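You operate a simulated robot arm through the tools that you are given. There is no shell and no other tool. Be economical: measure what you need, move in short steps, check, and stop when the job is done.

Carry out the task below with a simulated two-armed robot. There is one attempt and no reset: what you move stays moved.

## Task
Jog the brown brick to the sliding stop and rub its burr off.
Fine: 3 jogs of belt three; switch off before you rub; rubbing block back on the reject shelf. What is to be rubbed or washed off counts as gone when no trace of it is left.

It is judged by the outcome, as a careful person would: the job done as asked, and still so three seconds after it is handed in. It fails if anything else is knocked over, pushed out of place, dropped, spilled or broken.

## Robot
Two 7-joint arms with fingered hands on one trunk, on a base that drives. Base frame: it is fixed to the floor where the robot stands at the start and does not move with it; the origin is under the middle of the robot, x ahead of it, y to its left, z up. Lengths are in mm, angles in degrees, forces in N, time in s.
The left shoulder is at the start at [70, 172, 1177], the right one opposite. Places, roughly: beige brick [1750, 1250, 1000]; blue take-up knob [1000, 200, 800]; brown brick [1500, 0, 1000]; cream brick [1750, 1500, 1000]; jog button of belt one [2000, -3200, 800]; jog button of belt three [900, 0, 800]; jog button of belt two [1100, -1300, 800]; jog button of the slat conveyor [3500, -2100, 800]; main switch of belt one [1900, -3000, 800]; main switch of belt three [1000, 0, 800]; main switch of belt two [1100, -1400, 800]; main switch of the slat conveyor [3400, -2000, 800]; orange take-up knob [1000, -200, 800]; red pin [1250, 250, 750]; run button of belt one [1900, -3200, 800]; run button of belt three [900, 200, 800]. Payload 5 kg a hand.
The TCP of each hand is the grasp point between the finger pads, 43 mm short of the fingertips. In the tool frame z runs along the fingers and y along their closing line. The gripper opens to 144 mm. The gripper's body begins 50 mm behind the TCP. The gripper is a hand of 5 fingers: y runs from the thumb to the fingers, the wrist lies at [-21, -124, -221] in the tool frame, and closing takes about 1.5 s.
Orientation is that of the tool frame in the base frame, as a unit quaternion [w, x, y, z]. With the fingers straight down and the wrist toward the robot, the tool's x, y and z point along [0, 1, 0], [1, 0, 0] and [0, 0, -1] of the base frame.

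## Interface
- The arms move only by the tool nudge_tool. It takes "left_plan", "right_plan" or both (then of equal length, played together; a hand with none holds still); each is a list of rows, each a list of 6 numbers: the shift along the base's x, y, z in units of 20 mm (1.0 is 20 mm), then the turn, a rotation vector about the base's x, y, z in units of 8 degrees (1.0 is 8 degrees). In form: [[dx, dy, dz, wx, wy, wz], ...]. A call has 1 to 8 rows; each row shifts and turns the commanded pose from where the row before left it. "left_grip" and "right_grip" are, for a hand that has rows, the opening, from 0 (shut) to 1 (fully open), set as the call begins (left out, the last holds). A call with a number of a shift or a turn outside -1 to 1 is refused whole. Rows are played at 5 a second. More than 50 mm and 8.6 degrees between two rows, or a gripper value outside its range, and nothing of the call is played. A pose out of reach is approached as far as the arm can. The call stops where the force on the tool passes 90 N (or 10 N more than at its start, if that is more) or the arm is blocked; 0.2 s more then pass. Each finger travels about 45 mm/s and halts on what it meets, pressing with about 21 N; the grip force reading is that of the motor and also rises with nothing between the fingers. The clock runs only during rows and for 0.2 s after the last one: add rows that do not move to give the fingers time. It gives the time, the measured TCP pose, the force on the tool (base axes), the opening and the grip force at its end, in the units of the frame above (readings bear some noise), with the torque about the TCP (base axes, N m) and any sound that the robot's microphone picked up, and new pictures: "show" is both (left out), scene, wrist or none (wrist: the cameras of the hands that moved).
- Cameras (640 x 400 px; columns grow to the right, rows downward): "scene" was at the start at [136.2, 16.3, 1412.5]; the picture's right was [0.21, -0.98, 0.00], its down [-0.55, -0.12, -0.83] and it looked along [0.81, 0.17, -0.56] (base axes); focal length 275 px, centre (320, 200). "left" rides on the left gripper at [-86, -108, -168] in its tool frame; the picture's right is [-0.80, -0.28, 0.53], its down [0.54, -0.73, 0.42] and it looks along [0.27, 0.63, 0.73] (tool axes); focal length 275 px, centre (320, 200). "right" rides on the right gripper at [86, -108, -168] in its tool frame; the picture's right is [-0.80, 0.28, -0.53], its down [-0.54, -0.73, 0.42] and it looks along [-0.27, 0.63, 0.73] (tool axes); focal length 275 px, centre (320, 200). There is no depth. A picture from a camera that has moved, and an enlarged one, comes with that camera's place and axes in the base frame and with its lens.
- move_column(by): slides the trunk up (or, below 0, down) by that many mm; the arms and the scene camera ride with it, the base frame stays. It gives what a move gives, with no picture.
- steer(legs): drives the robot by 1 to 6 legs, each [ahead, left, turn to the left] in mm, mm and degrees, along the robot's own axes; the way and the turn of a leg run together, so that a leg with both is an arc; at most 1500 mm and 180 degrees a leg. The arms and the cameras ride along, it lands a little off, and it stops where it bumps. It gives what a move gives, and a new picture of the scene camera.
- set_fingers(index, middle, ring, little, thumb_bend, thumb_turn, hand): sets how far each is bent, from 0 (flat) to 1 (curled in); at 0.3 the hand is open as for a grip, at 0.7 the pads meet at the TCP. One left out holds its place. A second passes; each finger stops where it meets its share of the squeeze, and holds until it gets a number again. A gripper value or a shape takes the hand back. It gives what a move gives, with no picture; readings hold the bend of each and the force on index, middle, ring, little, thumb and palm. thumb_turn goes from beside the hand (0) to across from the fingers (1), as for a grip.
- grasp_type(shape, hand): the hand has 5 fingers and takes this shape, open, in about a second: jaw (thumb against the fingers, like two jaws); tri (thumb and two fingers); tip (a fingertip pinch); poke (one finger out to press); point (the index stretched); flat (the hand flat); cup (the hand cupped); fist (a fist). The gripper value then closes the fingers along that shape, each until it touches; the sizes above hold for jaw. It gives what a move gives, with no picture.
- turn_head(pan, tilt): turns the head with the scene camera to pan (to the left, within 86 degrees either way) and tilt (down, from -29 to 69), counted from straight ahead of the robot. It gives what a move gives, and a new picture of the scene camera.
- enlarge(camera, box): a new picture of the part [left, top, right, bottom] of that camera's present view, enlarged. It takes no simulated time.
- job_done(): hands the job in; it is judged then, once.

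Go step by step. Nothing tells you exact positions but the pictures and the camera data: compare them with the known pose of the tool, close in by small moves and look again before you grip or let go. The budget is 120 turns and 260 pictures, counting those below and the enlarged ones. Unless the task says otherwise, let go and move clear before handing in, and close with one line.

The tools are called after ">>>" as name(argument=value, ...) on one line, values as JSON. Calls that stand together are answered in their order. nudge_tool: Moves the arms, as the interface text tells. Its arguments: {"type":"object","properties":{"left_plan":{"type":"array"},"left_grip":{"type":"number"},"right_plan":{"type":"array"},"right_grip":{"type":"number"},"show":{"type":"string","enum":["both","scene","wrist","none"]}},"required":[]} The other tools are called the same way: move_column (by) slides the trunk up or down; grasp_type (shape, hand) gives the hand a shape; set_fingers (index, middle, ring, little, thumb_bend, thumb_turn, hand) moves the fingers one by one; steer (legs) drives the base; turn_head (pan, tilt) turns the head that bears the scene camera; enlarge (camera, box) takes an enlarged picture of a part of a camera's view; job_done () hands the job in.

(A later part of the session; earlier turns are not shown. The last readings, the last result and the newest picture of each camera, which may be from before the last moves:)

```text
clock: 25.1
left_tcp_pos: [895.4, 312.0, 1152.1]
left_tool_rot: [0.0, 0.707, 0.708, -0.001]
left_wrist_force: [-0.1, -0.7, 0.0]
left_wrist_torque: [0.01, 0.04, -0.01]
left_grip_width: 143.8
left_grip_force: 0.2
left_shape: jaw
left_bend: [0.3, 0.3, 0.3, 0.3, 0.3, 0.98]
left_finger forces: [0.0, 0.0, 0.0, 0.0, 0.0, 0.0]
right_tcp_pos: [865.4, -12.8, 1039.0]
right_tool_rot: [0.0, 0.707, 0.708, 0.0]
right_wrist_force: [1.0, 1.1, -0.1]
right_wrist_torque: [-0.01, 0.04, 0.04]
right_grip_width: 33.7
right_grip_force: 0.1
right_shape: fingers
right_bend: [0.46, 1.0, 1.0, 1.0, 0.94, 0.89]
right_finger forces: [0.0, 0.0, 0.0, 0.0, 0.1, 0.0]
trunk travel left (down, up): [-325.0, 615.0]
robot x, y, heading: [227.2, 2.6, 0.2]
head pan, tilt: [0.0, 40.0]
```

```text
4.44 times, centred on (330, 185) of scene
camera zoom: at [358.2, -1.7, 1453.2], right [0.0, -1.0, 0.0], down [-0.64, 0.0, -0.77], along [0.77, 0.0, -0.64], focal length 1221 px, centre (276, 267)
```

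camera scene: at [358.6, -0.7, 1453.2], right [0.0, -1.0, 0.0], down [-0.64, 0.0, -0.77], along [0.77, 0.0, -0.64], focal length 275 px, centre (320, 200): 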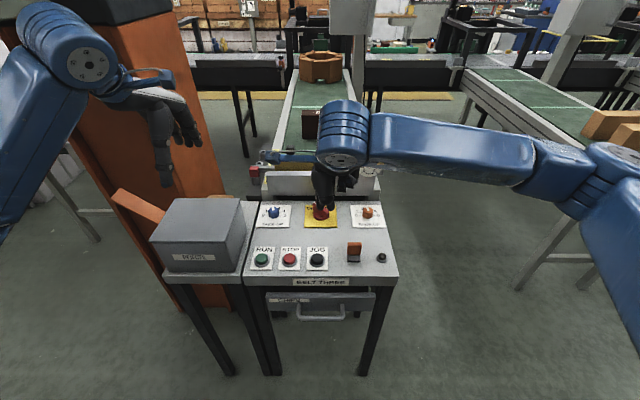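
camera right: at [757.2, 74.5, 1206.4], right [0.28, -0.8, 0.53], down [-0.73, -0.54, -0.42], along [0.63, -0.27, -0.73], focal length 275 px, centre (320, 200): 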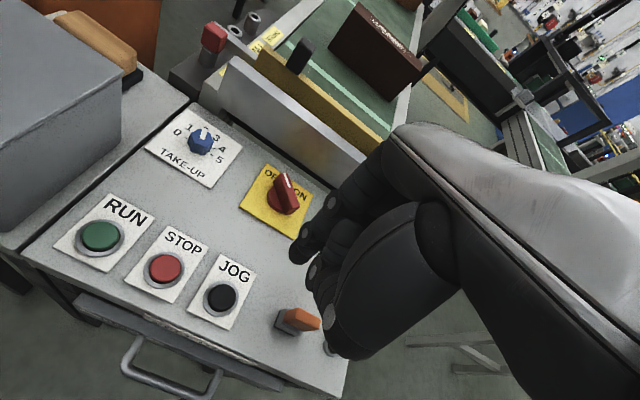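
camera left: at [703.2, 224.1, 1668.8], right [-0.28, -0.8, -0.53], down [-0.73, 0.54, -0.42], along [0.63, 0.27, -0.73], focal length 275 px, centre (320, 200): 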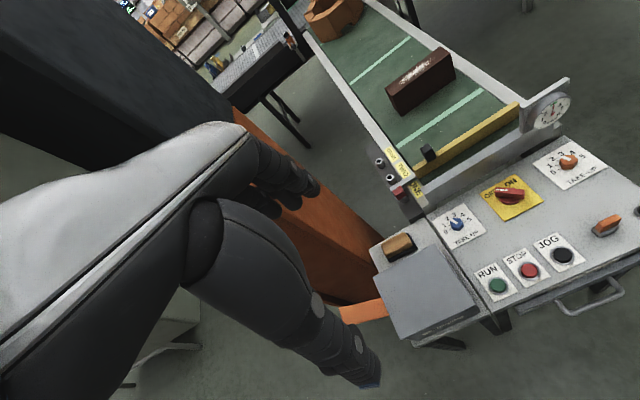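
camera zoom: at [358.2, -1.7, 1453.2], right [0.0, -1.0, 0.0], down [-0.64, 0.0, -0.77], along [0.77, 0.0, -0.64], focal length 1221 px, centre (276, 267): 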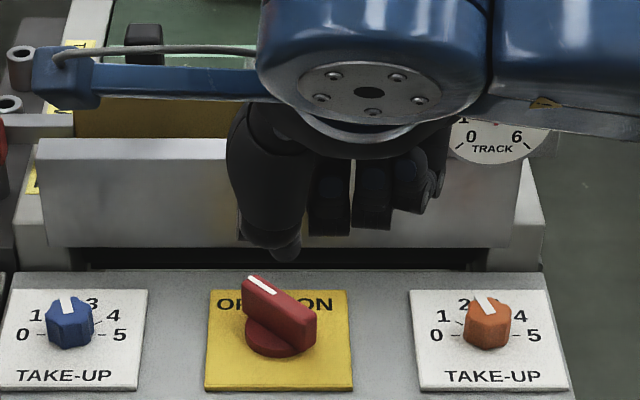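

I'll go back to the poke shape (index+middle, tips near the tool axis) and measure the tips.

>>> grasp_type(hand="right", shape="poke")

>>> enlarge(camera="right", box=[240, 160, 400, 300])

>>> enlarge(camera="scene", box=[300, 170, 350, 220])

>>> enlarge(camera="left", box=[560, 0, 640, 120])

```text
clock: 26.0
left_tcp_pos: [895.2, 314.2, 1151.4]
left_tool_rot: [0.0, 0.707, 0.707, -0.001]
left_wrist_force: [0.4, 0.0, 1.0]
left_wrist_torque: [-0.01, 0.01, 0.04]
left_grip_width: 143.8
left_grip_force: 0.1
left_shape: jaw
left_bend: [0.3, 0.3, 0.3, 0.3, 0.3, 0.98]
left_finger forces: [0.0, 0.0, 0.0, 0.0, 0.0, 0.0]
right_tcp_pos: [866.8, -12.7, 1039.0]
right_tool_rot: [0.0, 0.707, 0.708, 0.001]
right_wrist_force: [0.6, 0.0, 0.1]
right_wrist_torque: [-0.01, 0.02, 0.01]
right_grip_width: 0.0
right_grip_force: 0.0
right_shape: poke
right_bend: [0.7, 0.7, 0.99, 0.99, 1.0, 1.0]
right_finger forces: [0.0, 0.0, 0.1, 0.0, 0.0, 0.0]
trunk travel left (down, up): [-325.0, 615.0]
robot x, y, heading: [224.8, -4.2, -0.1]
head pan, tilt: [0.0, 40.0]
```

```text
2.86 times, centred on (320, 230) of right
camera zoom: at [756.7, 73.7, 1206.8], right [0.29, -0.8, 0.53], down [-0.73, -0.54, -0.42], along [0.63, -0.27, -0.73], focal length 786 px, centre (320, 114)
```

zoom: 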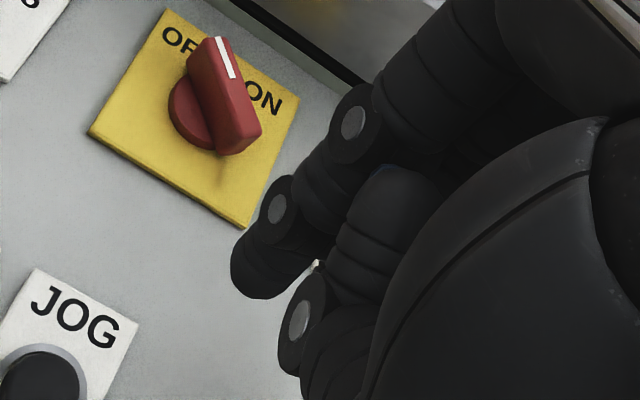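

```text
8.00 times, centred on (325, 195) of scene
camera zoom: at [358.2, -1.7, 1453.2], right [0.0, -1.0, 0.0], down [-0.64, 0.0, -0.77], along [0.77, 0.0, -0.64], focal length 2198 px, centre (280, 240)
```

zoom: 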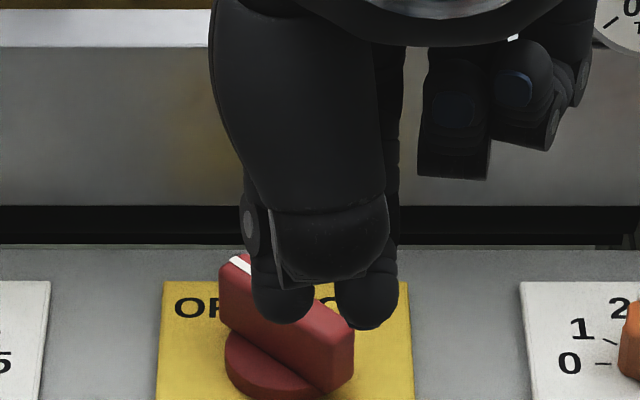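

```text
3.33 times, centred on (600, 60) of left
camera zoom: at [786.5, 226.6, 1320.2], right [-0.28, -0.8, -0.53], down [-0.73, 0.54, -0.42], along [0.63, 0.27, -0.73], focal length 918 px, centre (-613, 667)
```

zoom: 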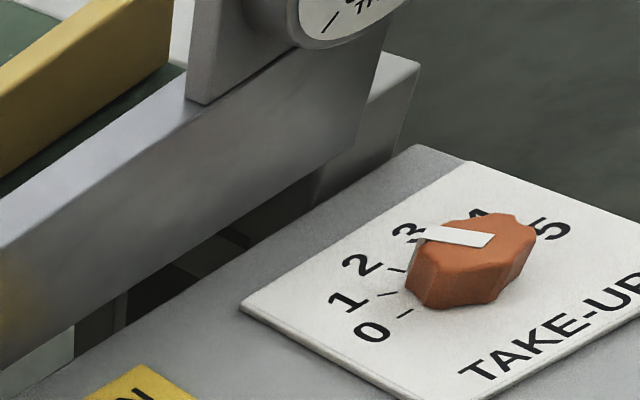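

Poke tips lie about 42 mm below TCP; index ~10 mm left of TCP. I'll position the fingers right of the switch bar's near end, still above it, then check.

>>> nudge_tool(right_plan=[[0, -0.4, 0, 0, 0, 0], [1, -0.4, -0.5, 0, 0, 0], [1, -0.4, -1, 0, 0, 0], [1, -0.4, -1, 0, 0, 0], [1, -0.4, -1, 0, 0, 0], [1, -0.4, -1, 0, 0, 0], [1, -0.4, -1, 0, 0, 0], [1, -0.2, -1, 0, 0, 0]])

>>> enlarge(camera="scene", box=[280, 180, 360, 240])

```text
clock: 27.8
left_tcp_pos: [895.7, 312.3, 1152.2]
left_tool_rot: [0.0, 0.707, 0.708, -0.001]
left_wrist_force: [0.6, 0.2, 0.6]
left_wrist_torque: [-0.02, 0.05, 0.01]
left_grip_width: 143.7
left_grip_force: 0.0
left_shape: jaw
left_bend: [0.3, 0.3, 0.3, 0.3, 0.3, 0.98]
left_finger forces: [0.0, 0.0, 0.0, 0.0, 0.0, 0.1]
right_tcp_pos: [1005.6, -72.9, 909.8]
right_tool_rot: [0.0, 0.707, 0.708, 0.0]
right_wrist_force: [-0.1, 0.0, -0.4]
right_wrist_torque: [-0.02, 0.0, 0.01]
right_grip_width: 0.2
right_grip_force: 0.1
right_shape: poke
right_bend: [0.7, 0.7, 0.99, 0.99, 1.0, 1.0]
right_finger forces: [0.1, 0.0, 0.0, 0.0, 0.1, 0.0]
trunk travel left (down, up): [-325.0, 615.0]
robot x, y, heading: [222.1, 0.1, -0.0]
head pan, tilt: [0.0, 40.0]
camera scene: at [359.2, -1.6, 1453.1], right [0.0, -1.0, 0.0], down [-0.64, 0.0, -0.77], along [0.77, 0.0, -0.64], focal length 275 px, centre (320, 200)
camera right: at [896.5, 12.9, 1076.7], right [0.29, -0.8, 0.53], down [-0.73, -0.54, -0.42], along [0.63, -0.27, -0.73], focal length 275 px, centre (320, 200)
```

scene: 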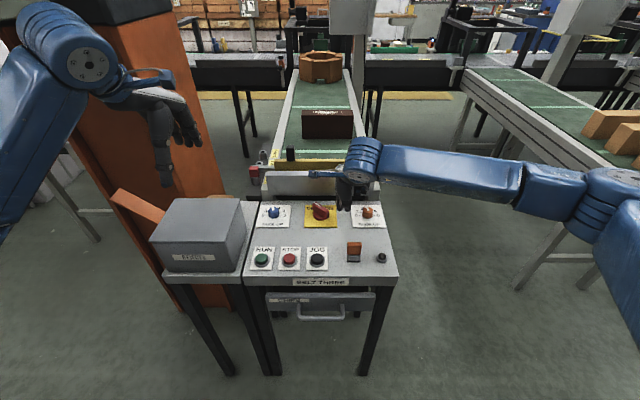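
right: 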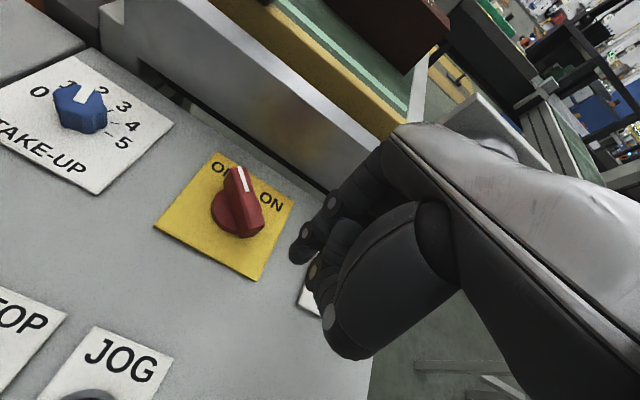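

```text
6.67 times, centred on (320, 210) of scene
camera zoom: at [359.2, -1.6, 1453.1], right [0.0, -1.0, 0.0], down [-0.64, 0.0, -0.77], along [0.77, 0.0, -0.64], focal length 1832 px, centre (320, 133)
```

zoom: 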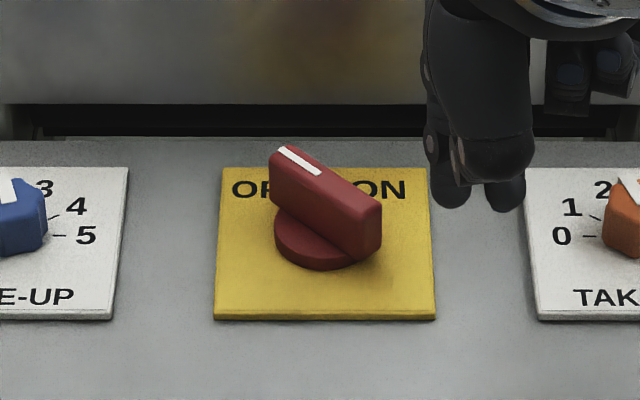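

Bar top is ~z 846, centred near [1046,-3]. I'll drop to tip height ~828, then push left along the bar's near end.

>>> nudge_tool(right_plan=[[1, 0, -1, 0, 0, 0], [0, 0, -1, 0, 0, 0], [0, 1, 0, 0, 0, 0]])

>>> enlarge(camera="scene", box=[280, 180, 360, 240])

```text
clock: 28.6
left_tcp_pos: [895.0, 313.3, 1151.7]
left_tool_rot: [0.001, 0.706, 0.708, 0.0]
left_wrist_force: [0.5, 0.6, 0.0]
left_wrist_torque: [-0.04, -0.01, -0.05]
left_grip_width: 143.6
left_grip_force: 0.0
left_shape: jaw
left_bend: [0.3, 0.3, 0.3, 0.3, 0.3, 0.98]
left_finger forces: [0.0, 0.1, 0.0, 0.1, 0.0, 0.1]
right_tcp_pos: [1025.5, -53.8, 869.8]
right_tool_rot: [0.001, 0.707, 0.708, -0.001]
right_wrist_force: [0.5, -1.0, 0.1]
right_wrist_torque: [-0.02, 0.0, -0.03]
right_grip_width: 0.0
right_grip_force: 0.1
right_shape: poke
right_bend: [0.7, 0.7, 0.99, 0.99, 1.0, 1.0]
right_finger forces: [1.5, 0.0, 0.1, 0.0, 0.0, 0.0]
trunk travel left (down, up): [-325.0, 615.0]
robot x, y, heading: [222.9, 0.0, -0.1]
head pan, tilt: [0.0, 40.0]
camera scene: at [358.0, -0.1, 1453.2], right [0.0, -1.0, 0.0], down [-0.64, 0.0, -0.77], along [0.77, 0.0, -0.64], focal length 275 px, centre (320, 200)
camera right: at [916.7, 33.4, 1036.7], right [0.28, -0.8, 0.54], down [-0.73, -0.54, -0.42], along [0.63, -0.27, -0.73], focal length 275 px, centre (320, 200)
```

scene: 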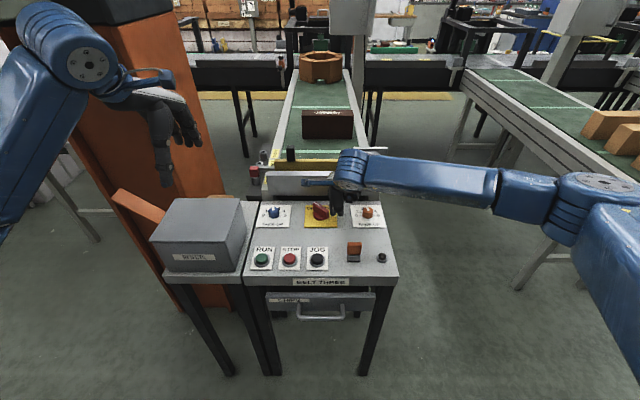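
right: 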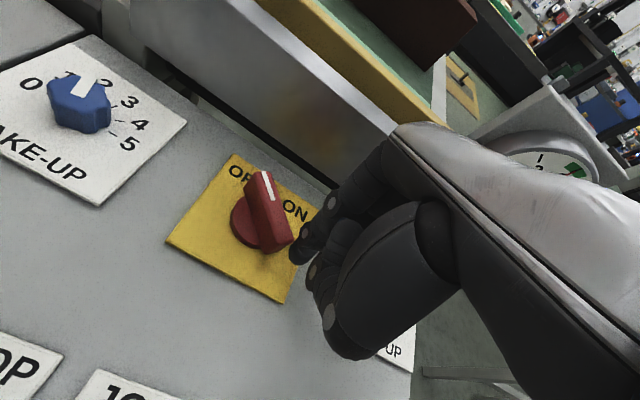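

```text
6.67 times, centred on (320, 210) of scene
camera zoom: at [358.0, -0.1, 1453.2], right [0.0, -1.0, 0.0], down [-0.64, 0.0, -0.77], along [0.77, 0.0, -0.64], focal length 1832 px, centre (320, 133)
```

zoom: 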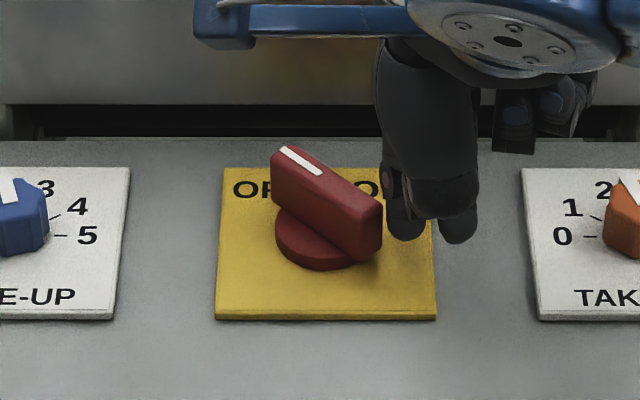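

Just touching the bar. Pushing left.

>>> nudge_tool(right_plan=[[0, 0.75, 0, 0, 0, 0], [0, 0.75, 0, 0, 0, 0], [0, 0.75, 0, 0, 0, 0], [0, 0.5, 0, 0, 0, 0]])

>>> enlarge(camera="scene", box=[280, 180, 360, 240])

```text
clock: 29.6
left_tcp_pos: [892.5, 307.4, 1154.5]
left_tool_rot: [0.0, 0.708, 0.707, 0.002]
left_wrist_force: [0.5, 0.2, -0.4]
left_wrist_torque: [0.0, 0.01, -0.03]
left_grip_width: 143.8
left_grip_force: 0.0
left_shape: jaw
left_bend: [0.3, 0.3, 0.3, 0.3, 0.3, 0.98]
left_finger forces: [0.0, 0.1, 0.0, 0.1, 0.0, 0.0]
right_tcp_pos: [1026.2, -6.8, 869.4]
right_tool_rot: [0.002, 0.709, 0.705, 0.0]
right_wrist_force: [-21.7, -43.0, 14.3]
right_wrist_torque: [-0.92, 0.4, 0.09]
right_grip_width: 0.0
right_grip_force: 0.1
right_shape: poke
right_bend: [0.7, 0.7, 0.99, 0.99, 1.0, 1.0]
right_finger forces: [38.5, 9.6, 0.1, 0.1, 0.0, 0.1]
trunk travel left (down, up): [-325.0, 615.0]
robot x, y, heading: [223.7, -2.6, -0.2]
head pan, tilt: [0.0, 40.0]
camera scene: at [354.7, -6.6, 1453.7], right [0.0, -1.0, 0.0], down [-0.64, 0.0, -0.77], along [0.77, 0.0, -0.64], focal length 275 px, centre (320, 200)
camera right: at [916.4, 80.0, 1037.3], right [0.28, -0.8, 0.54], down [-0.73, -0.54, -0.42], along [0.63, -0.27, -0.73], focal length 275 px, centre (320, 200)
```

scene: 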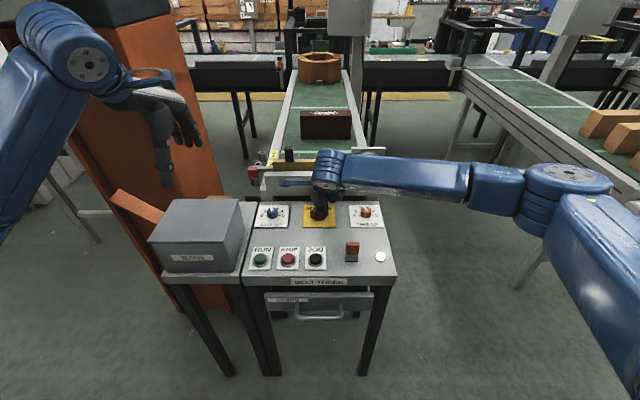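
right: 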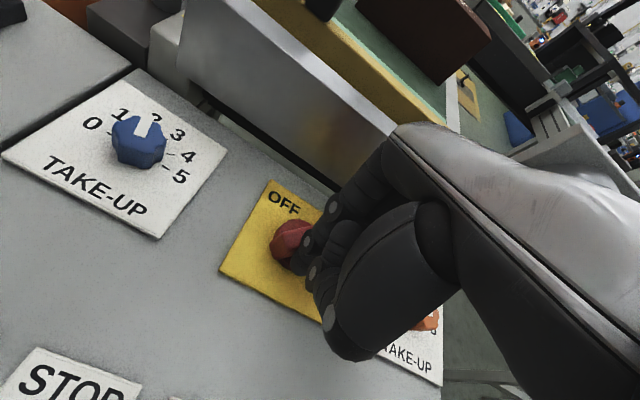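

```text
6.67 times, centred on (320, 210) of scene
camera zoom: at [354.7, -6.6, 1453.7], right [0.0, -1.0, 0.0], down [-0.64, 0.0, -0.77], along [0.77, 0.0, -0.64], focal length 1832 px, centre (320, 133)
```

zoom: 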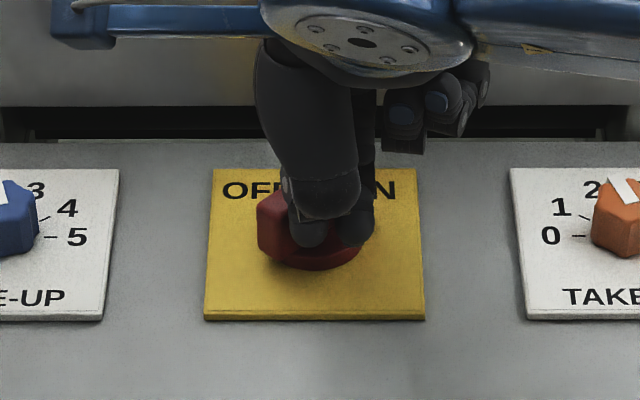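

The power lamp lit — switch is ON. Backing off right and up, then over the JOG button.

>>> nudge_tool(right_plan=[[-0.3, -1, 0, 0, 0, 0], [-0.3, -1, 1, 0, 0, 0], [-1, 0, 1, 0, 0, 0], [-1, 0, 0, 0, 0, 0], [-1, 1, 0, 0, 0, 0], [-1, 1, 0, 0, 0, 0], [-1, 0.5, 0, 0, 0, 0]])

>>> enlarge(camera="scene", box=[240, 190, 400, 290])

```text
clock: 31.2
left_tcp_pos: [895.3, 313.2, 1153.3]
left_tool_rot: [-0.001, 0.707, 0.707, 0.0]
left_wrist_force: [-0.8, 0.1, 0.2]
left_wrist_torque: [0.0, -0.01, -0.01]
left_grip_width: 143.8
left_grip_force: 0.0
left_shape: jaw
left_bend: [0.3, 0.3, 0.3, 0.3, 0.3, 0.98]
left_finger forces: [0.0, 0.1, 0.0, 0.0, 0.0, 0.0]
right_tcp_pos: [913.5, 10.6, 907.7]
right_tool_rot: [0.0, 0.706, 0.708, -0.001]
right_wrist_force: [0.5, 0.1, 0.1]
right_wrist_torque: [0.0, 0.0, 0.0]
right_grip_width: 0.2
right_grip_force: 0.0
right_shape: poke
right_bend: [0.7, 0.7, 0.99, 0.99, 1.0, 1.0]
right_finger forces: [0.0, 0.0, 0.0, 0.0, 0.1, 0.0]
trunk travel left (down, up): [-325.0, 615.0]
robot x, y, heading: [225.5, -0.7, -0.0]
head pan, tilt: [0.0, 40.0]
camera scene: at [357.9, -1.9, 1453.2], right [0.0, -1.0, 0.0], down [-0.64, 0.0, -0.77], along [0.77, 0.0, -0.64], focal length 275 px, centre (320, 200)
camera right: at [804.2, 96.9, 1076.7], right [0.28, -0.8, 0.53], down [-0.73, -0.54, -0.42], along [0.63, -0.27, -0.73], focal length 275 px, centre (320, 200)
```

scene: 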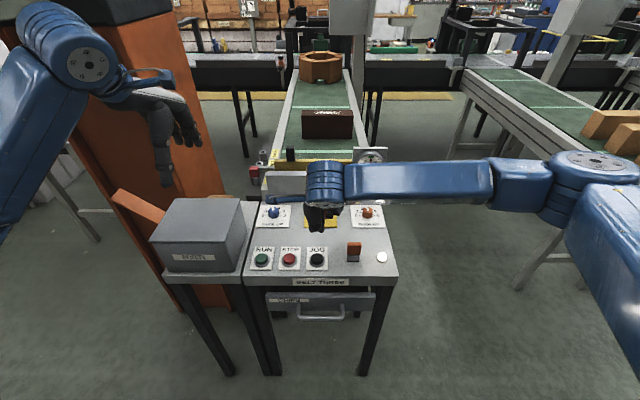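
right: 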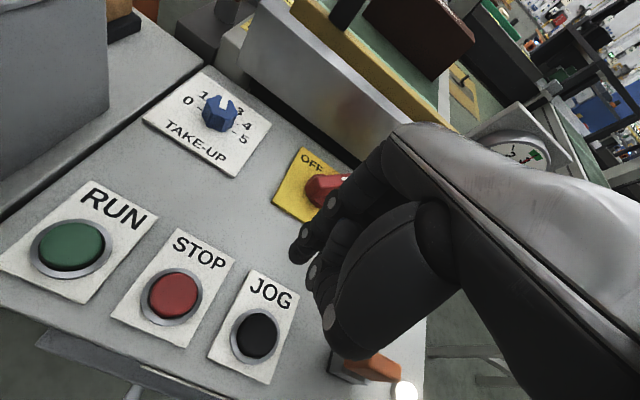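

```text
4.00 times, centred on (320, 240) of scene
camera zoom: at [357.9, -1.9, 1453.2], right [0.0, -1.0, 0.0], down [-0.64, 0.0, -0.77], along [0.77, 0.0, -0.64], focal length 1099 px, centre (320, 40)
```

zoom: 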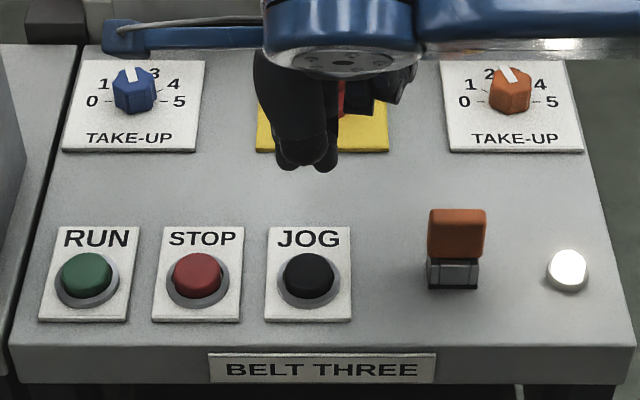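

JOG button top ≈[856, 9, 822]. Positioning the fingertips above it.

>>> nudge_tool(right_plan=[[-1, 0.3, 0, 0, 0, 0], [-1, 0, 0, 0, 0, 0], [-0.8, 0, -0.8, 0, 0, 0], [0, 0, -0.8, 0, 0, 0]])

>>> enlarge(camera="scene", box=[240, 190, 400, 290])

>>> enlarge(camera="right", box=[220, 140, 460, 380])

```text
clock: 32.2
left_tcp_pos: [894.7, 312.5, 1152.1]
left_tool_rot: [0.001, 0.706, 0.708, 0.0]
left_wrist_force: [0.9, 0.0, 0.1]
left_wrist_torque: [-0.04, -0.02, -0.01]
left_grip_width: 143.9
left_grip_force: 0.0
left_shape: jaw
left_bend: [0.3, 0.3, 0.3, 0.3, 0.3, 0.98]
left_finger forces: [0.0, 0.0, 0.0, 0.1, 0.0, 0.1]
right_tcp_pos: [859.4, 17.5, 878.2]
right_tool_rot: [0.0, 0.706, 0.708, 0.0]
right_wrist_force: [0.4, 0.4, 0.0]
right_wrist_torque: [0.0, 0.0, 0.03]
right_grip_width: 0.0
right_grip_force: 0.0
right_shape: poke
right_bend: [0.7, 0.7, 0.99, 0.99, 1.0, 1.0]
right_finger forces: [0.0, 0.0, 0.1, 0.1, 0.0, 0.1]
trunk travel left (down, up): [-325.0, 615.0]
robot x, y, heading: [223.7, -1.4, 0.2]
head pan, tilt: [0.0, 40.0]
camera scene: at [358.5, -1.7, 1453.2], right [0.0, -1.0, 0.0], down [-0.64, 0.0, -0.77], along [0.77, 0.0, -0.64], focal length 275 px, centre (320, 200)
camera right: at [749.7, 103.2, 1045.7], right [0.29, -0.8, 0.53], down [-0.72, -0.54, -0.42], along [0.63, -0.27, -0.73], focal length 275 px, centre (320, 200)
```

scene: 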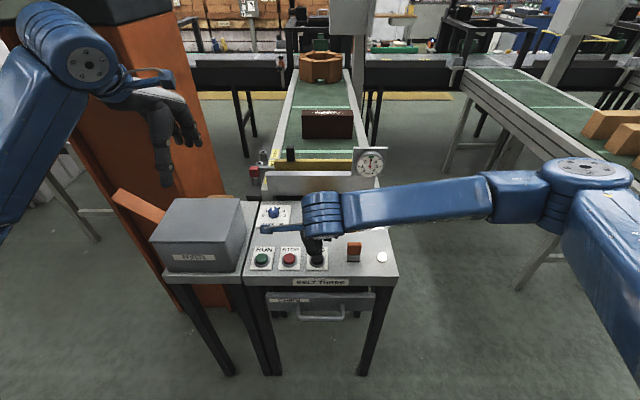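
right: 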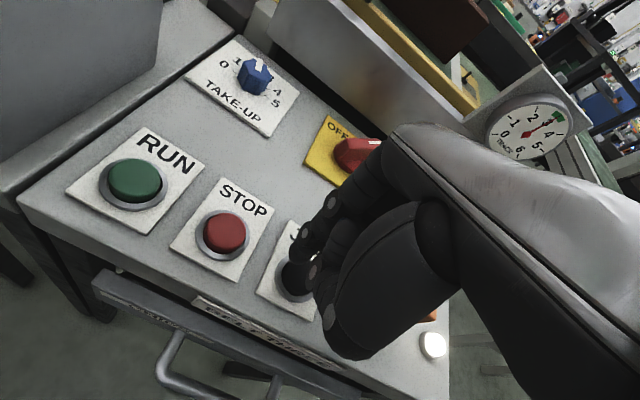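

```text
4.00 times, centred on (320, 240) of scene
camera zoom: at [358.5, -1.7, 1453.2], right [0.0, -1.0, 0.0], down [-0.64, 0.0, -0.77], along [0.77, 0.0, -0.64], focal length 1099 px, centre (320, 40)
```

zoom: 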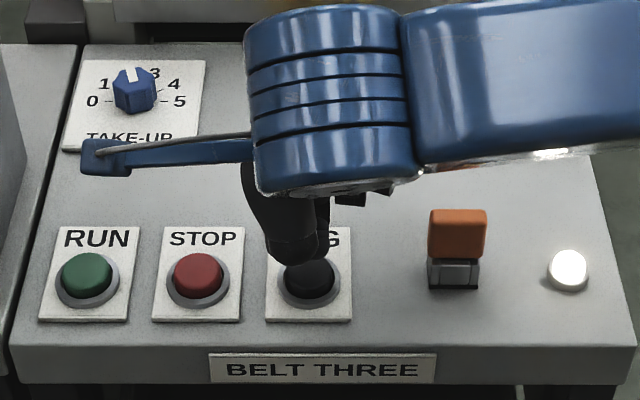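

```text
1.67 times, centred on (340, 260) of right
camera zoom: at [749.7, 103.2, 1045.7], right [0.29, -0.8, 0.53], down [-0.72, -0.54, -0.42], along [0.63, -0.27, -0.73], focal length 459 px, centre (287, 100)
```

zoom: 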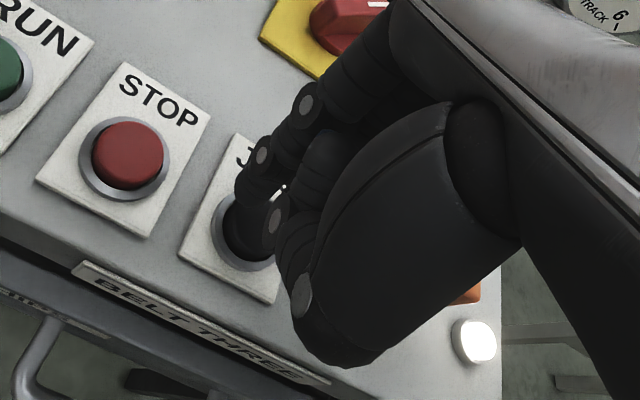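

Nearly over the button. Shift a few mm right and press in small steps.

>>> nudge_tool(right_plan=[[-0.1, -0.25, 0, 0, 0, 0], [0, 0, -0.5, 0, 0, 0], [0, 0, -0.25, 0, 0, 0]])

>>> enlarge(camera="scene", box=[240, 190, 400, 290])

```text
clock: 33.0
left_tcp_pos: [894.7, 312.5, 1153.1]
left_tool_rot: [0.001, 0.706, 0.708, -0.001]
left_wrist_force: [-0.1, 0.3, 0.3]
left_wrist_torque: [-0.02, 0.03, 0.02]
left_grip_width: 143.5
left_grip_force: 0.0
left_shape: jaw
left_bend: [0.3, 0.3, 0.3, 0.3, 0.3, 0.98]
left_finger forces: [0.1, 0.0, 0.0, 0.0, 0.0, 0.1]
right_tcp_pos: [856.3, 11.3, 862.0]
right_tool_rot: [0.0, 0.707, 0.708, 0.001]
right_wrist_force: [-0.5, -0.7, 2.8]
right_wrist_torque: [-0.07, -0.03, 0.0]
right_grip_width: 0.0
right_grip_force: 0.1
right_shape: poke
right_bend: [0.7, 0.7, 0.99, 0.99, 1.0, 1.0]
right_finger forces: [0.0, 2.4, 0.0, 0.0, 0.1, 0.0]
trunk travel left (down, up): [-325.0, 615.0]
robot x, y, heading: [222.6, -2.6, 0.1]
head pan, tilt: [0.0, 40.0]
heard: click
camera scene: at [357.9, -1.8, 1453.3], right [0.0, -1.0, 0.0], down [-0.64, 0.0, -0.77], along [0.77, 0.0, -0.64], focal length 275 px, centre (320, 200)
camera right: at [747.5, 98.1, 1030.7], right [0.28, -0.8, 0.53], down [-0.72, -0.54, -0.42], along [0.63, -0.27, -0.73], focal length 275 px, centre (320, 200)
```

scene: 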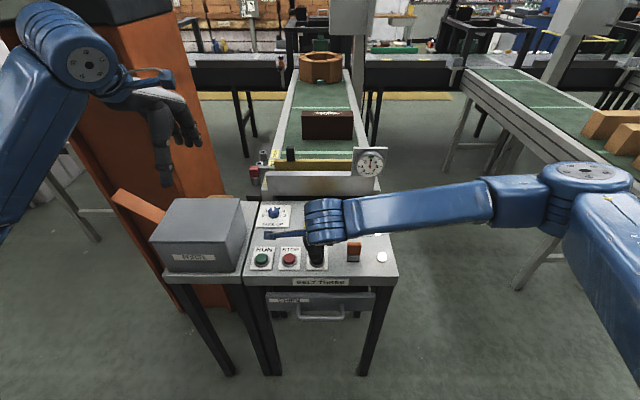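
right: 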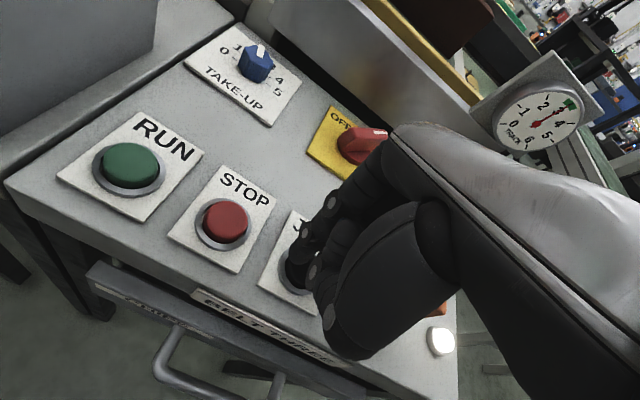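

```text
4.00 times, centred on (320, 240) of scene
camera zoom: at [357.9, -1.8, 1453.3], right [0.0, -1.0, 0.0], down [-0.64, 0.0, -0.77], along [0.77, 0.0, -0.64], focal length 1099 px, centre (320, 40)
```

zoom: 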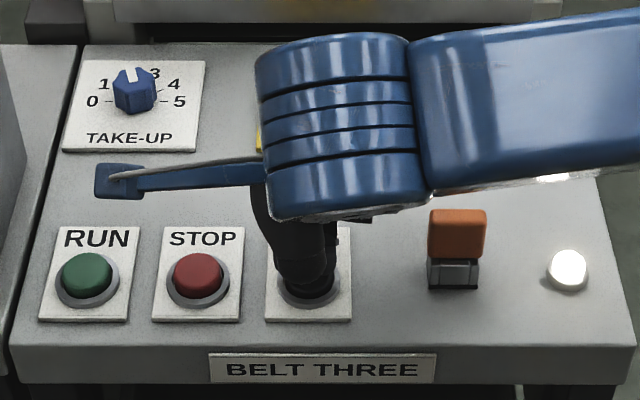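

Heard a click. Release and check whether the brick moved.

>>> nudge_tool(right_plan=[[0, 0, 0, 0, 0, 0], [0, 0, 0.6, 0, 0, 0], [0, 0, 0, 0, 0, 0], [0, 0, 0, 0, 0, 0]], show="none")

>>> enlarge(camera="scene", box=[240, 80, 400, 180])

```text
clock: 34.0
left_tcp_pos: [894.2, 312.8, 1153.6]
left_tool_rot: [0.0, 0.707, 0.708, 0.0]
left_wrist_force: [0.1, 0.4, 0.0]
left_wrist_torque: [0.0, -0.01, 0.01]
left_grip_width: 143.8
left_grip_force: 0.1
left_shape: jaw
left_bend: [0.3, 0.3, 0.3, 0.3, 0.3, 0.98]
left_finger forces: [0.1, 0.0, 0.0, 0.0, 0.0, 0.0]
right_tcp_pos: [857.1, 11.4, 874.0]
right_tool_rot: [0.0, 0.707, 0.708, -0.001]
right_wrist_force: [0.6, 0.2, 0.3]
right_wrist_torque: [0.0, -0.02, -0.01]
right_grip_width: 0.0
right_grip_force: 0.1
right_shape: poke
right_bend: [0.7, 0.7, 0.99, 0.99, 1.0, 1.0]
right_finger forces: [0.0, 0.0, 0.0, 0.1, 0.1, 0.0]
trunk travel left (down, up): [-325.0, 615.0]
robot x, y, heading: [222.3, -2.2, 0.0]
head pan, tilt: [0.0, 40.0]
```

```text
4.00 times, centred on (320, 130) of scene
camera zoom: at [358.1, -1.7, 1453.2], right [0.0, -1.0, 0.0], down [-0.64, 0.0, -0.77], along [0.77, 0.0, -0.64], focal length 1099 px, centre (320, 480)
```

zoom: 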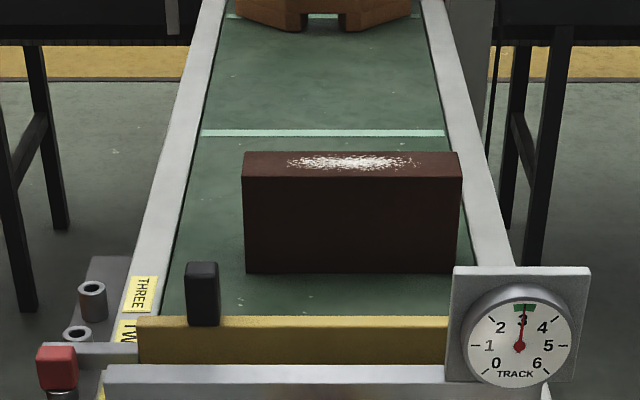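

The belt advanced one jog and the track needle is on green. Second jog now.

>>> nudge_tool(right_plan=[[0, 0, -0.6, 0, 0, 0], [0, 0, 0, 0, 0, 0], [0, 0, 0.6, 0, 0, 0], [0, 0, 0, 0, 0, 0], [0, 0, 0, 0, 0, 0], [0, 0, 0, 0, 0, 0], [0, 0, 0, 0, 0, 0]], show="none")

>>> enlarge(camera="scene", box=[240, 80, 400, 180])

```text
clock: 35.6
left_tcp_pos: [894.3, 312.6, 1153.0]
left_tool_rot: [0.0, 0.706, 0.708, 0.0]
left_wrist_force: [0.6, 0.7, 0.0]
left_wrist_torque: [0.01, 0.03, 0.04]
left_grip_width: 144.0
left_grip_force: 0.1
left_shape: jaw
left_bend: [0.3, 0.3, 0.3, 0.3, 0.3, 0.98]
left_finger forces: [0.1, 0.0, 0.0, 0.0, 0.0, 0.1]
right_tcp_pos: [856.0, 10.9, 873.5]
right_tool_rot: [0.001, 0.707, 0.707, 0.0]
right_wrist_force: [0.4, 0.0, -0.5]
right_wrist_torque: [0.0, -0.02, -0.01]
right_grip_width: 0.0
right_grip_force: 0.0
right_shape: poke
right_bend: [0.7, 0.7, 0.99, 0.99, 1.0, 1.0]
right_finger forces: [0.0, 0.1, 0.1, 0.0, 0.0, 0.0]
trunk travel left (down, up): [-325.0, 615.0]
robot x, y, heading: [224.3, -0.6, 0.1]
head pan, tilt: [0.0, 40.0]
heard: click
```

```text
4.00 times, centred on (320, 130) of scene
camera zoom: at [358.2, -1.7, 1453.2], right [0.0, -1.0, 0.0], down [-0.64, 0.0, -0.77], along [0.77, 0.0, -0.64], focal length 1099 px, centre (320, 480)
```

zoom: 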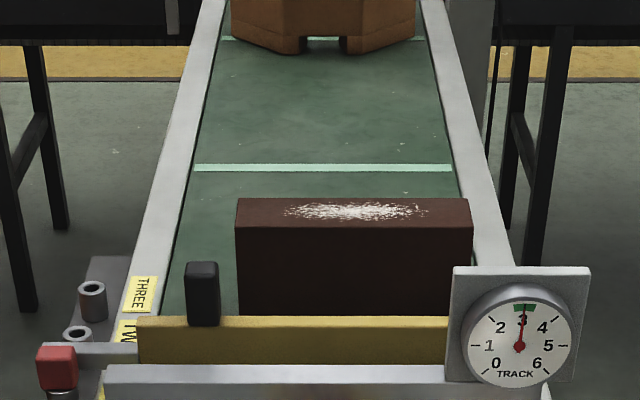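

Third and last jog.

>>> nudge_tool(right_plan=[[0, 0, -0.6, 0, 0, 0], [0, 0, 0, 0, 0, 0], [0, 0, 0.6, 0, 0, 0], [0, 0, 0.5, 0, 0, 0], [0, 0, 1, 0, 0, 0], [0, 0, 0, 0, 0, 0], [0, 0, 0, 0, 0, 0]], show="none")

>>> enlarge(camera="scene", box=[240, 80, 400, 180])

>>> enlarge(camera="right", box=[220, 0, 640, 200])

```text
clock: 37.2
left_tcp_pos: [895.0, 313.3, 1152.1]
left_tool_rot: [0.0, 0.707, 0.707, 0.0]
left_wrist_force: [0.3, 0.4, -0.2]
left_wrist_torque: [0.02, -0.03, -0.03]
left_grip_width: 143.7
left_grip_force: 0.0
left_shape: jaw
left_bend: [0.3, 0.3, 0.3, 0.3, 0.3, 0.98]
left_finger forces: [0.1, 0.1, 0.0, 0.0, 0.0, 0.0]
right_tcp_pos: [854.8, 13.3, 904.3]
right_tool_rot: [0.0, 0.707, 0.708, -0.001]
right_wrist_force: [0.6, 0.3, 1.0]
right_wrist_torque: [-0.02, -0.02, -0.01]
right_grip_width: 0.2
right_grip_force: 0.1
right_shape: poke
right_bend: [0.7, 0.7, 0.99, 0.99, 1.0, 1.0]
right_finger forces: [0.1, 0.0, 0.1, 0.1, 0.0, 0.0]
trunk travel left (down, up): [-325.0, 615.0]
robot x, y, heading: [222.9, -0.8, -0.0]
head pan, tilt: [0.0, 40.0]
heard: click
```

```text
4.00 times, centred on (320, 130) of scene
camera zoom: at [358.1, -1.7, 1453.2], right [0.0, -1.0, 0.0], down [-0.64, 0.0, -0.77], along [0.77, 0.0, -0.64], focal length 1099 px, centre (320, 480)
```

zoom: 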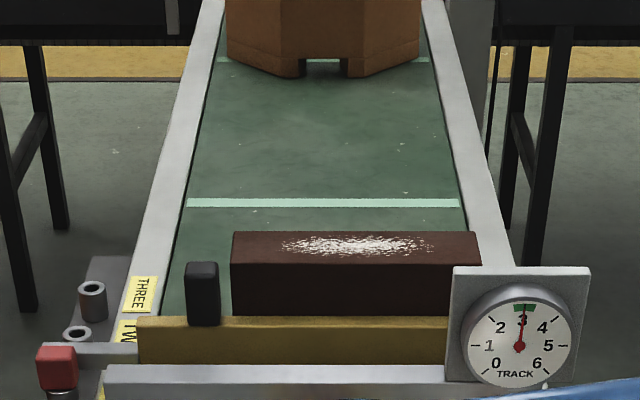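

```text
1.52 times, centred on (430, 100) of right
camera zoom: at [746.2, 99.1, 1072.7], right [0.29, -0.8, 0.53], down [-0.72, -0.54, -0.42], along [0.63, -0.27, -0.73], focal length 420 px, centre (152, 352)
```

zoom: 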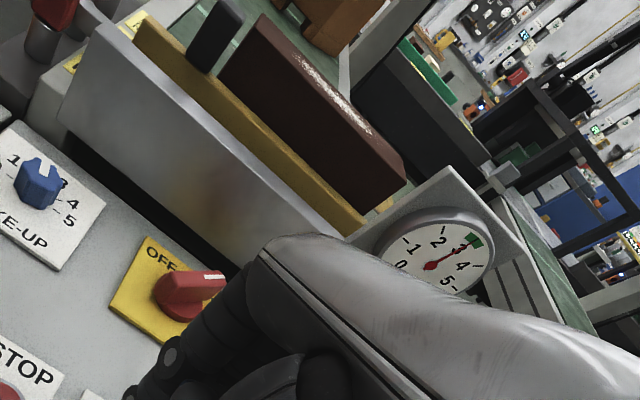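

The brick's at the stop (third move was cut short by it). Now switch OFF: move left of the bar's near end.

>>> nudge_tool(right_plan=[[0.6, 0.6, 0.2, 0, 0, 0], [1, 0.6, 0, 0, 0, 0], [1, 0.6, 0, 0, 0, 0], [1, 0.5, 0, 0, 0, 0], [1, 0.4, 0, 0, 0, 0], [1, 0.4, 0, 0, 0, 0], [1, 0, 0, 0, 0, 0], [1, 0, 0, 0, 0, 0]])

>>> enlarge(camera="scene", box=[270, 170, 370, 245])

```text
clock: 39.0
left_tcp_pos: [895.1, 313.0, 1151.7]
left_tool_rot: [0.0, 0.706, 0.708, 0.001]
left_wrist_force: [0.5, 0.5, 0.7]
left_wrist_torque: [-0.05, 0.0, 0.01]
left_grip_width: 143.6
left_grip_force: 0.1
left_shape: jaw
left_bend: [0.3, 0.3, 0.3, 0.3, 0.3, 0.98]
left_finger forces: [0.0, 0.1, 0.0, 0.1, 0.0, 0.0]
right_tcp_pos: [1008.3, 73.8, 907.1]
right_tool_rot: [0.0, 0.706, 0.708, 0.0]
right_wrist_force: [0.0, -0.2, 0.0]
right_wrist_torque: [-0.01, 0.01, 0.0]
right_grip_width: 0.0
right_grip_force: 0.1
right_shape: poke
right_bend: [0.7, 0.7, 0.99, 0.99, 1.0, 1.0]
right_finger forces: [0.1, 0.1, 0.0, 0.1, 0.0, 0.0]
trunk travel left (down, up): [-325.0, 615.0]
robot x, y, heading: [222.0, 2.2, 0.2]
head pan, tilt: [0.0, 40.0]
camera scene: at [358.7, -1.3, 1453.1], right [0.0, -1.0, 0.0], down [-0.64, 0.0, -0.77], along [0.77, 0.0, -0.64], focal length 275 px, centre (320, 200)
camera right: at [899.0, 159.4, 1074.2], right [0.29, -0.8, 0.53], down [-0.73, -0.54, -0.42], along [0.63, -0.27, -0.73], focal length 275 px, centre (320, 200)
```

scene: 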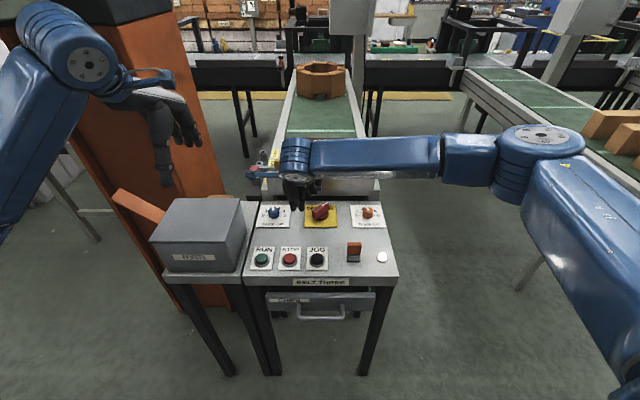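
right: 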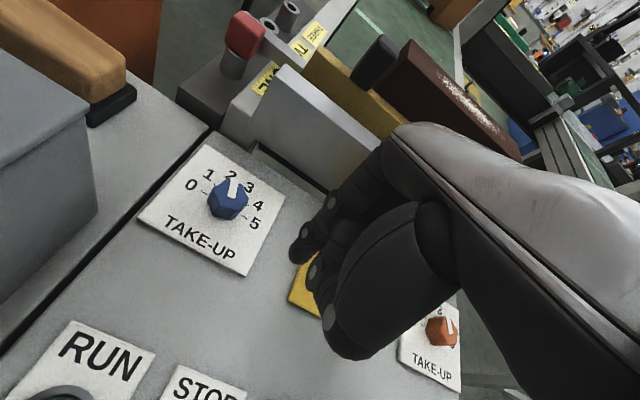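

```text
5.33 times, centred on (320, 208) of scene
camera zoom: at [358.7, -1.3, 1453.1], right [0.0, -1.0, 0.0], down [-0.64, 0.0, -0.77], along [0.77, 0.0, -0.64], focal length 1465 px, centre (320, 160)
```

zoom: 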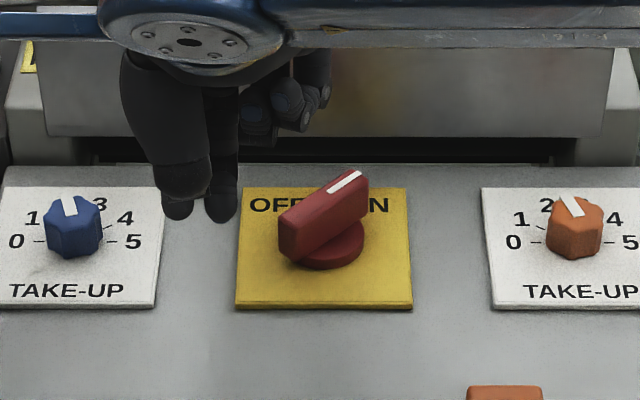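

Lined up. Lower and push right to OFF.

>>> nudge_tool(right_plan=[[0.9, 0, -0.9, 0, 0, 0], [0, 0, -1, 0, 0, 0], [0, -0.8, 0, 0, 0, 0], [0, -0.7, 0, 0, 0, 0], [0, -0.7, 0, 0, 0, 0], [0, -0.6, 0, 0, 0, 0], [0, -0.5, 0, 0, 0, 0]])

>>> enlarge(camera="scene", box=[250, 170, 410, 280])

```text
clock: 40.6
left_tcp_pos: [890.1, 316.1, 1154.1]
left_tool_rot: [0.002, 0.706, 0.708, 0.001]
left_wrist_force: [0.0, 0.2, 0.5]
left_wrist_torque: [-0.02, -0.01, -0.01]
left_grip_width: 143.9
left_grip_force: 0.0
left_shape: jaw
left_bend: [0.3, 0.3, 0.3, 0.3, 0.3, 0.98]
left_finger forces: [0.0, 0.0, 0.0, 0.0, 0.0, 0.0]
right_tcp_pos: [1024.1, 14.5, 874.2]
right_tool_rot: [0.001, 0.704, 0.71, 0.003]
right_wrist_force: [-10.3, 20.9, 22.5]
right_wrist_torque: [0.25, 0.11, 0.05]
right_grip_width: 0.0
right_grip_force: 0.1
right_shape: poke
right_bend: [0.7, 0.7, 0.99, 0.99, 1.0, 1.0]
right_finger forces: [0.0, 31.7, 0.0, 0.1, 0.1, 0.0]
trunk travel left (down, up): [-325.0, 615.0]
robot x, y, heading: [220.0, -0.8, 0.2]
head pan, tilt: [0.0, 40.0]
camera scene: at [353.7, 1.6, 1454.0], right [0.0, -1.0, 0.0], down [-0.64, 0.0, -0.77], along [0.77, 0.0, -0.64], focal length 275 px, centre (320, 200)
camera right: at [913.6, 99.7, 1042.2], right [0.29, -0.8, 0.53], down [-0.72, -0.55, -0.43], along [0.63, -0.26, -0.73], focal length 275 px, centre (320, 200)
```

scene: 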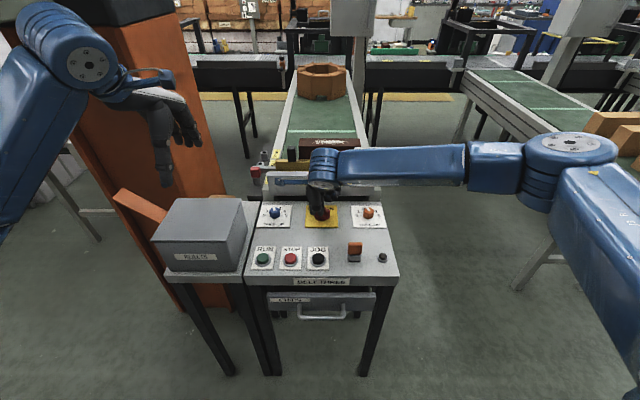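
right: 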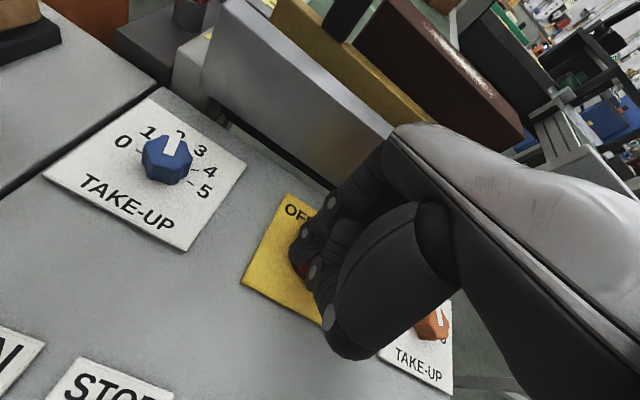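

```text
3.64 times, centred on (330, 225) of scene
camera zoom: at [353.7, 1.6, 1454.0], right [0.0, -1.0, 0.0], down [-0.64, 0.0, -0.77], along [0.77, 0.0, -0.64], focal length 999 px, centre (284, 109)
```

zoom: 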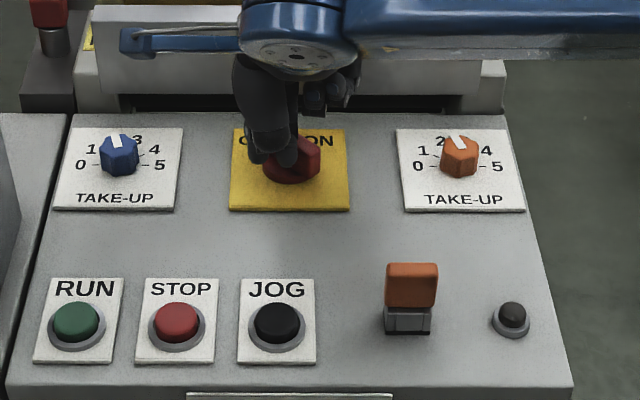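

Lamp is off. Back away left/up and check the switch.

>>> nudge_tool(right_plan=[[-0.2, 0.6, 0.2, 0, 0, 0], [-0.2, 0.6, 1, 0, 0, 0], [-0.5, 0, 1, 0, 0, 0], [-1, -1, 1, 0, 0, 0], [-1, -1, 1, 0, 0, 0], [-1, -1, 1, 0, 0, 0], [-1, -1, 1, 0, 0, 0], [-1, -1, 1, 0, 0, 0]], show="none")

>>> enlarge(camera="scene", box=[240, 130, 400, 230])

```text
clock: 42.4
left_tcp_pos: [894.2, 312.6, 1153.7]
left_tool_rot: [-0.001, 0.707, 0.707, 0.001]
left_wrist_force: [0.1, -0.7, 0.0]
left_wrist_torque: [0.07, -0.02, 0.04]
left_grip_width: 143.7
left_grip_force: 0.1
left_shape: jaw
left_bend: [0.3, 0.3, 0.3, 0.3, 0.3, 0.98]
left_finger forces: [0.0, 0.1, 0.0, 0.0, 0.0, 0.0]
right_tcp_pos: [909.3, -70.9, 1014.0]
right_tool_rot: [0.0, 0.707, 0.708, 0.001]
right_wrist_force: [0.2, -0.4, -1.0]
right_wrist_torque: [0.02, 0.0, -0.01]
right_grip_width: 0.1
right_grip_force: 0.1
right_shape: poke
right_bend: [0.7, 0.7, 0.99, 0.99, 1.0, 1.0]
right_finger forces: [0.0, 0.0, 0.0, 0.0, 0.0, 0.1]
trunk travel left (down, up): [-325.0, 615.0]
robot x, y, heading: [221.6, 0.4, 0.2]
head pan, tilt: [0.0, 40.0]
```

```text
4.00 times, centred on (320, 180) of scene
camera zoom: at [356.9, -3.0, 1453.3], right [0.0, -1.0, 0.0], down [-0.64, 0.0, -0.77], along [0.77, 0.0, -0.64], focal length 1099 px, centre (320, 280)
```

zoom: 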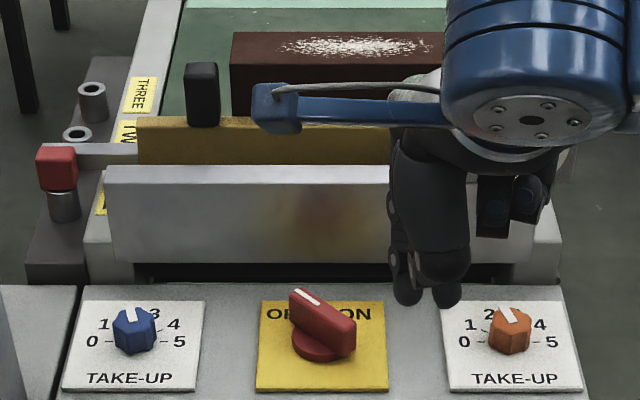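

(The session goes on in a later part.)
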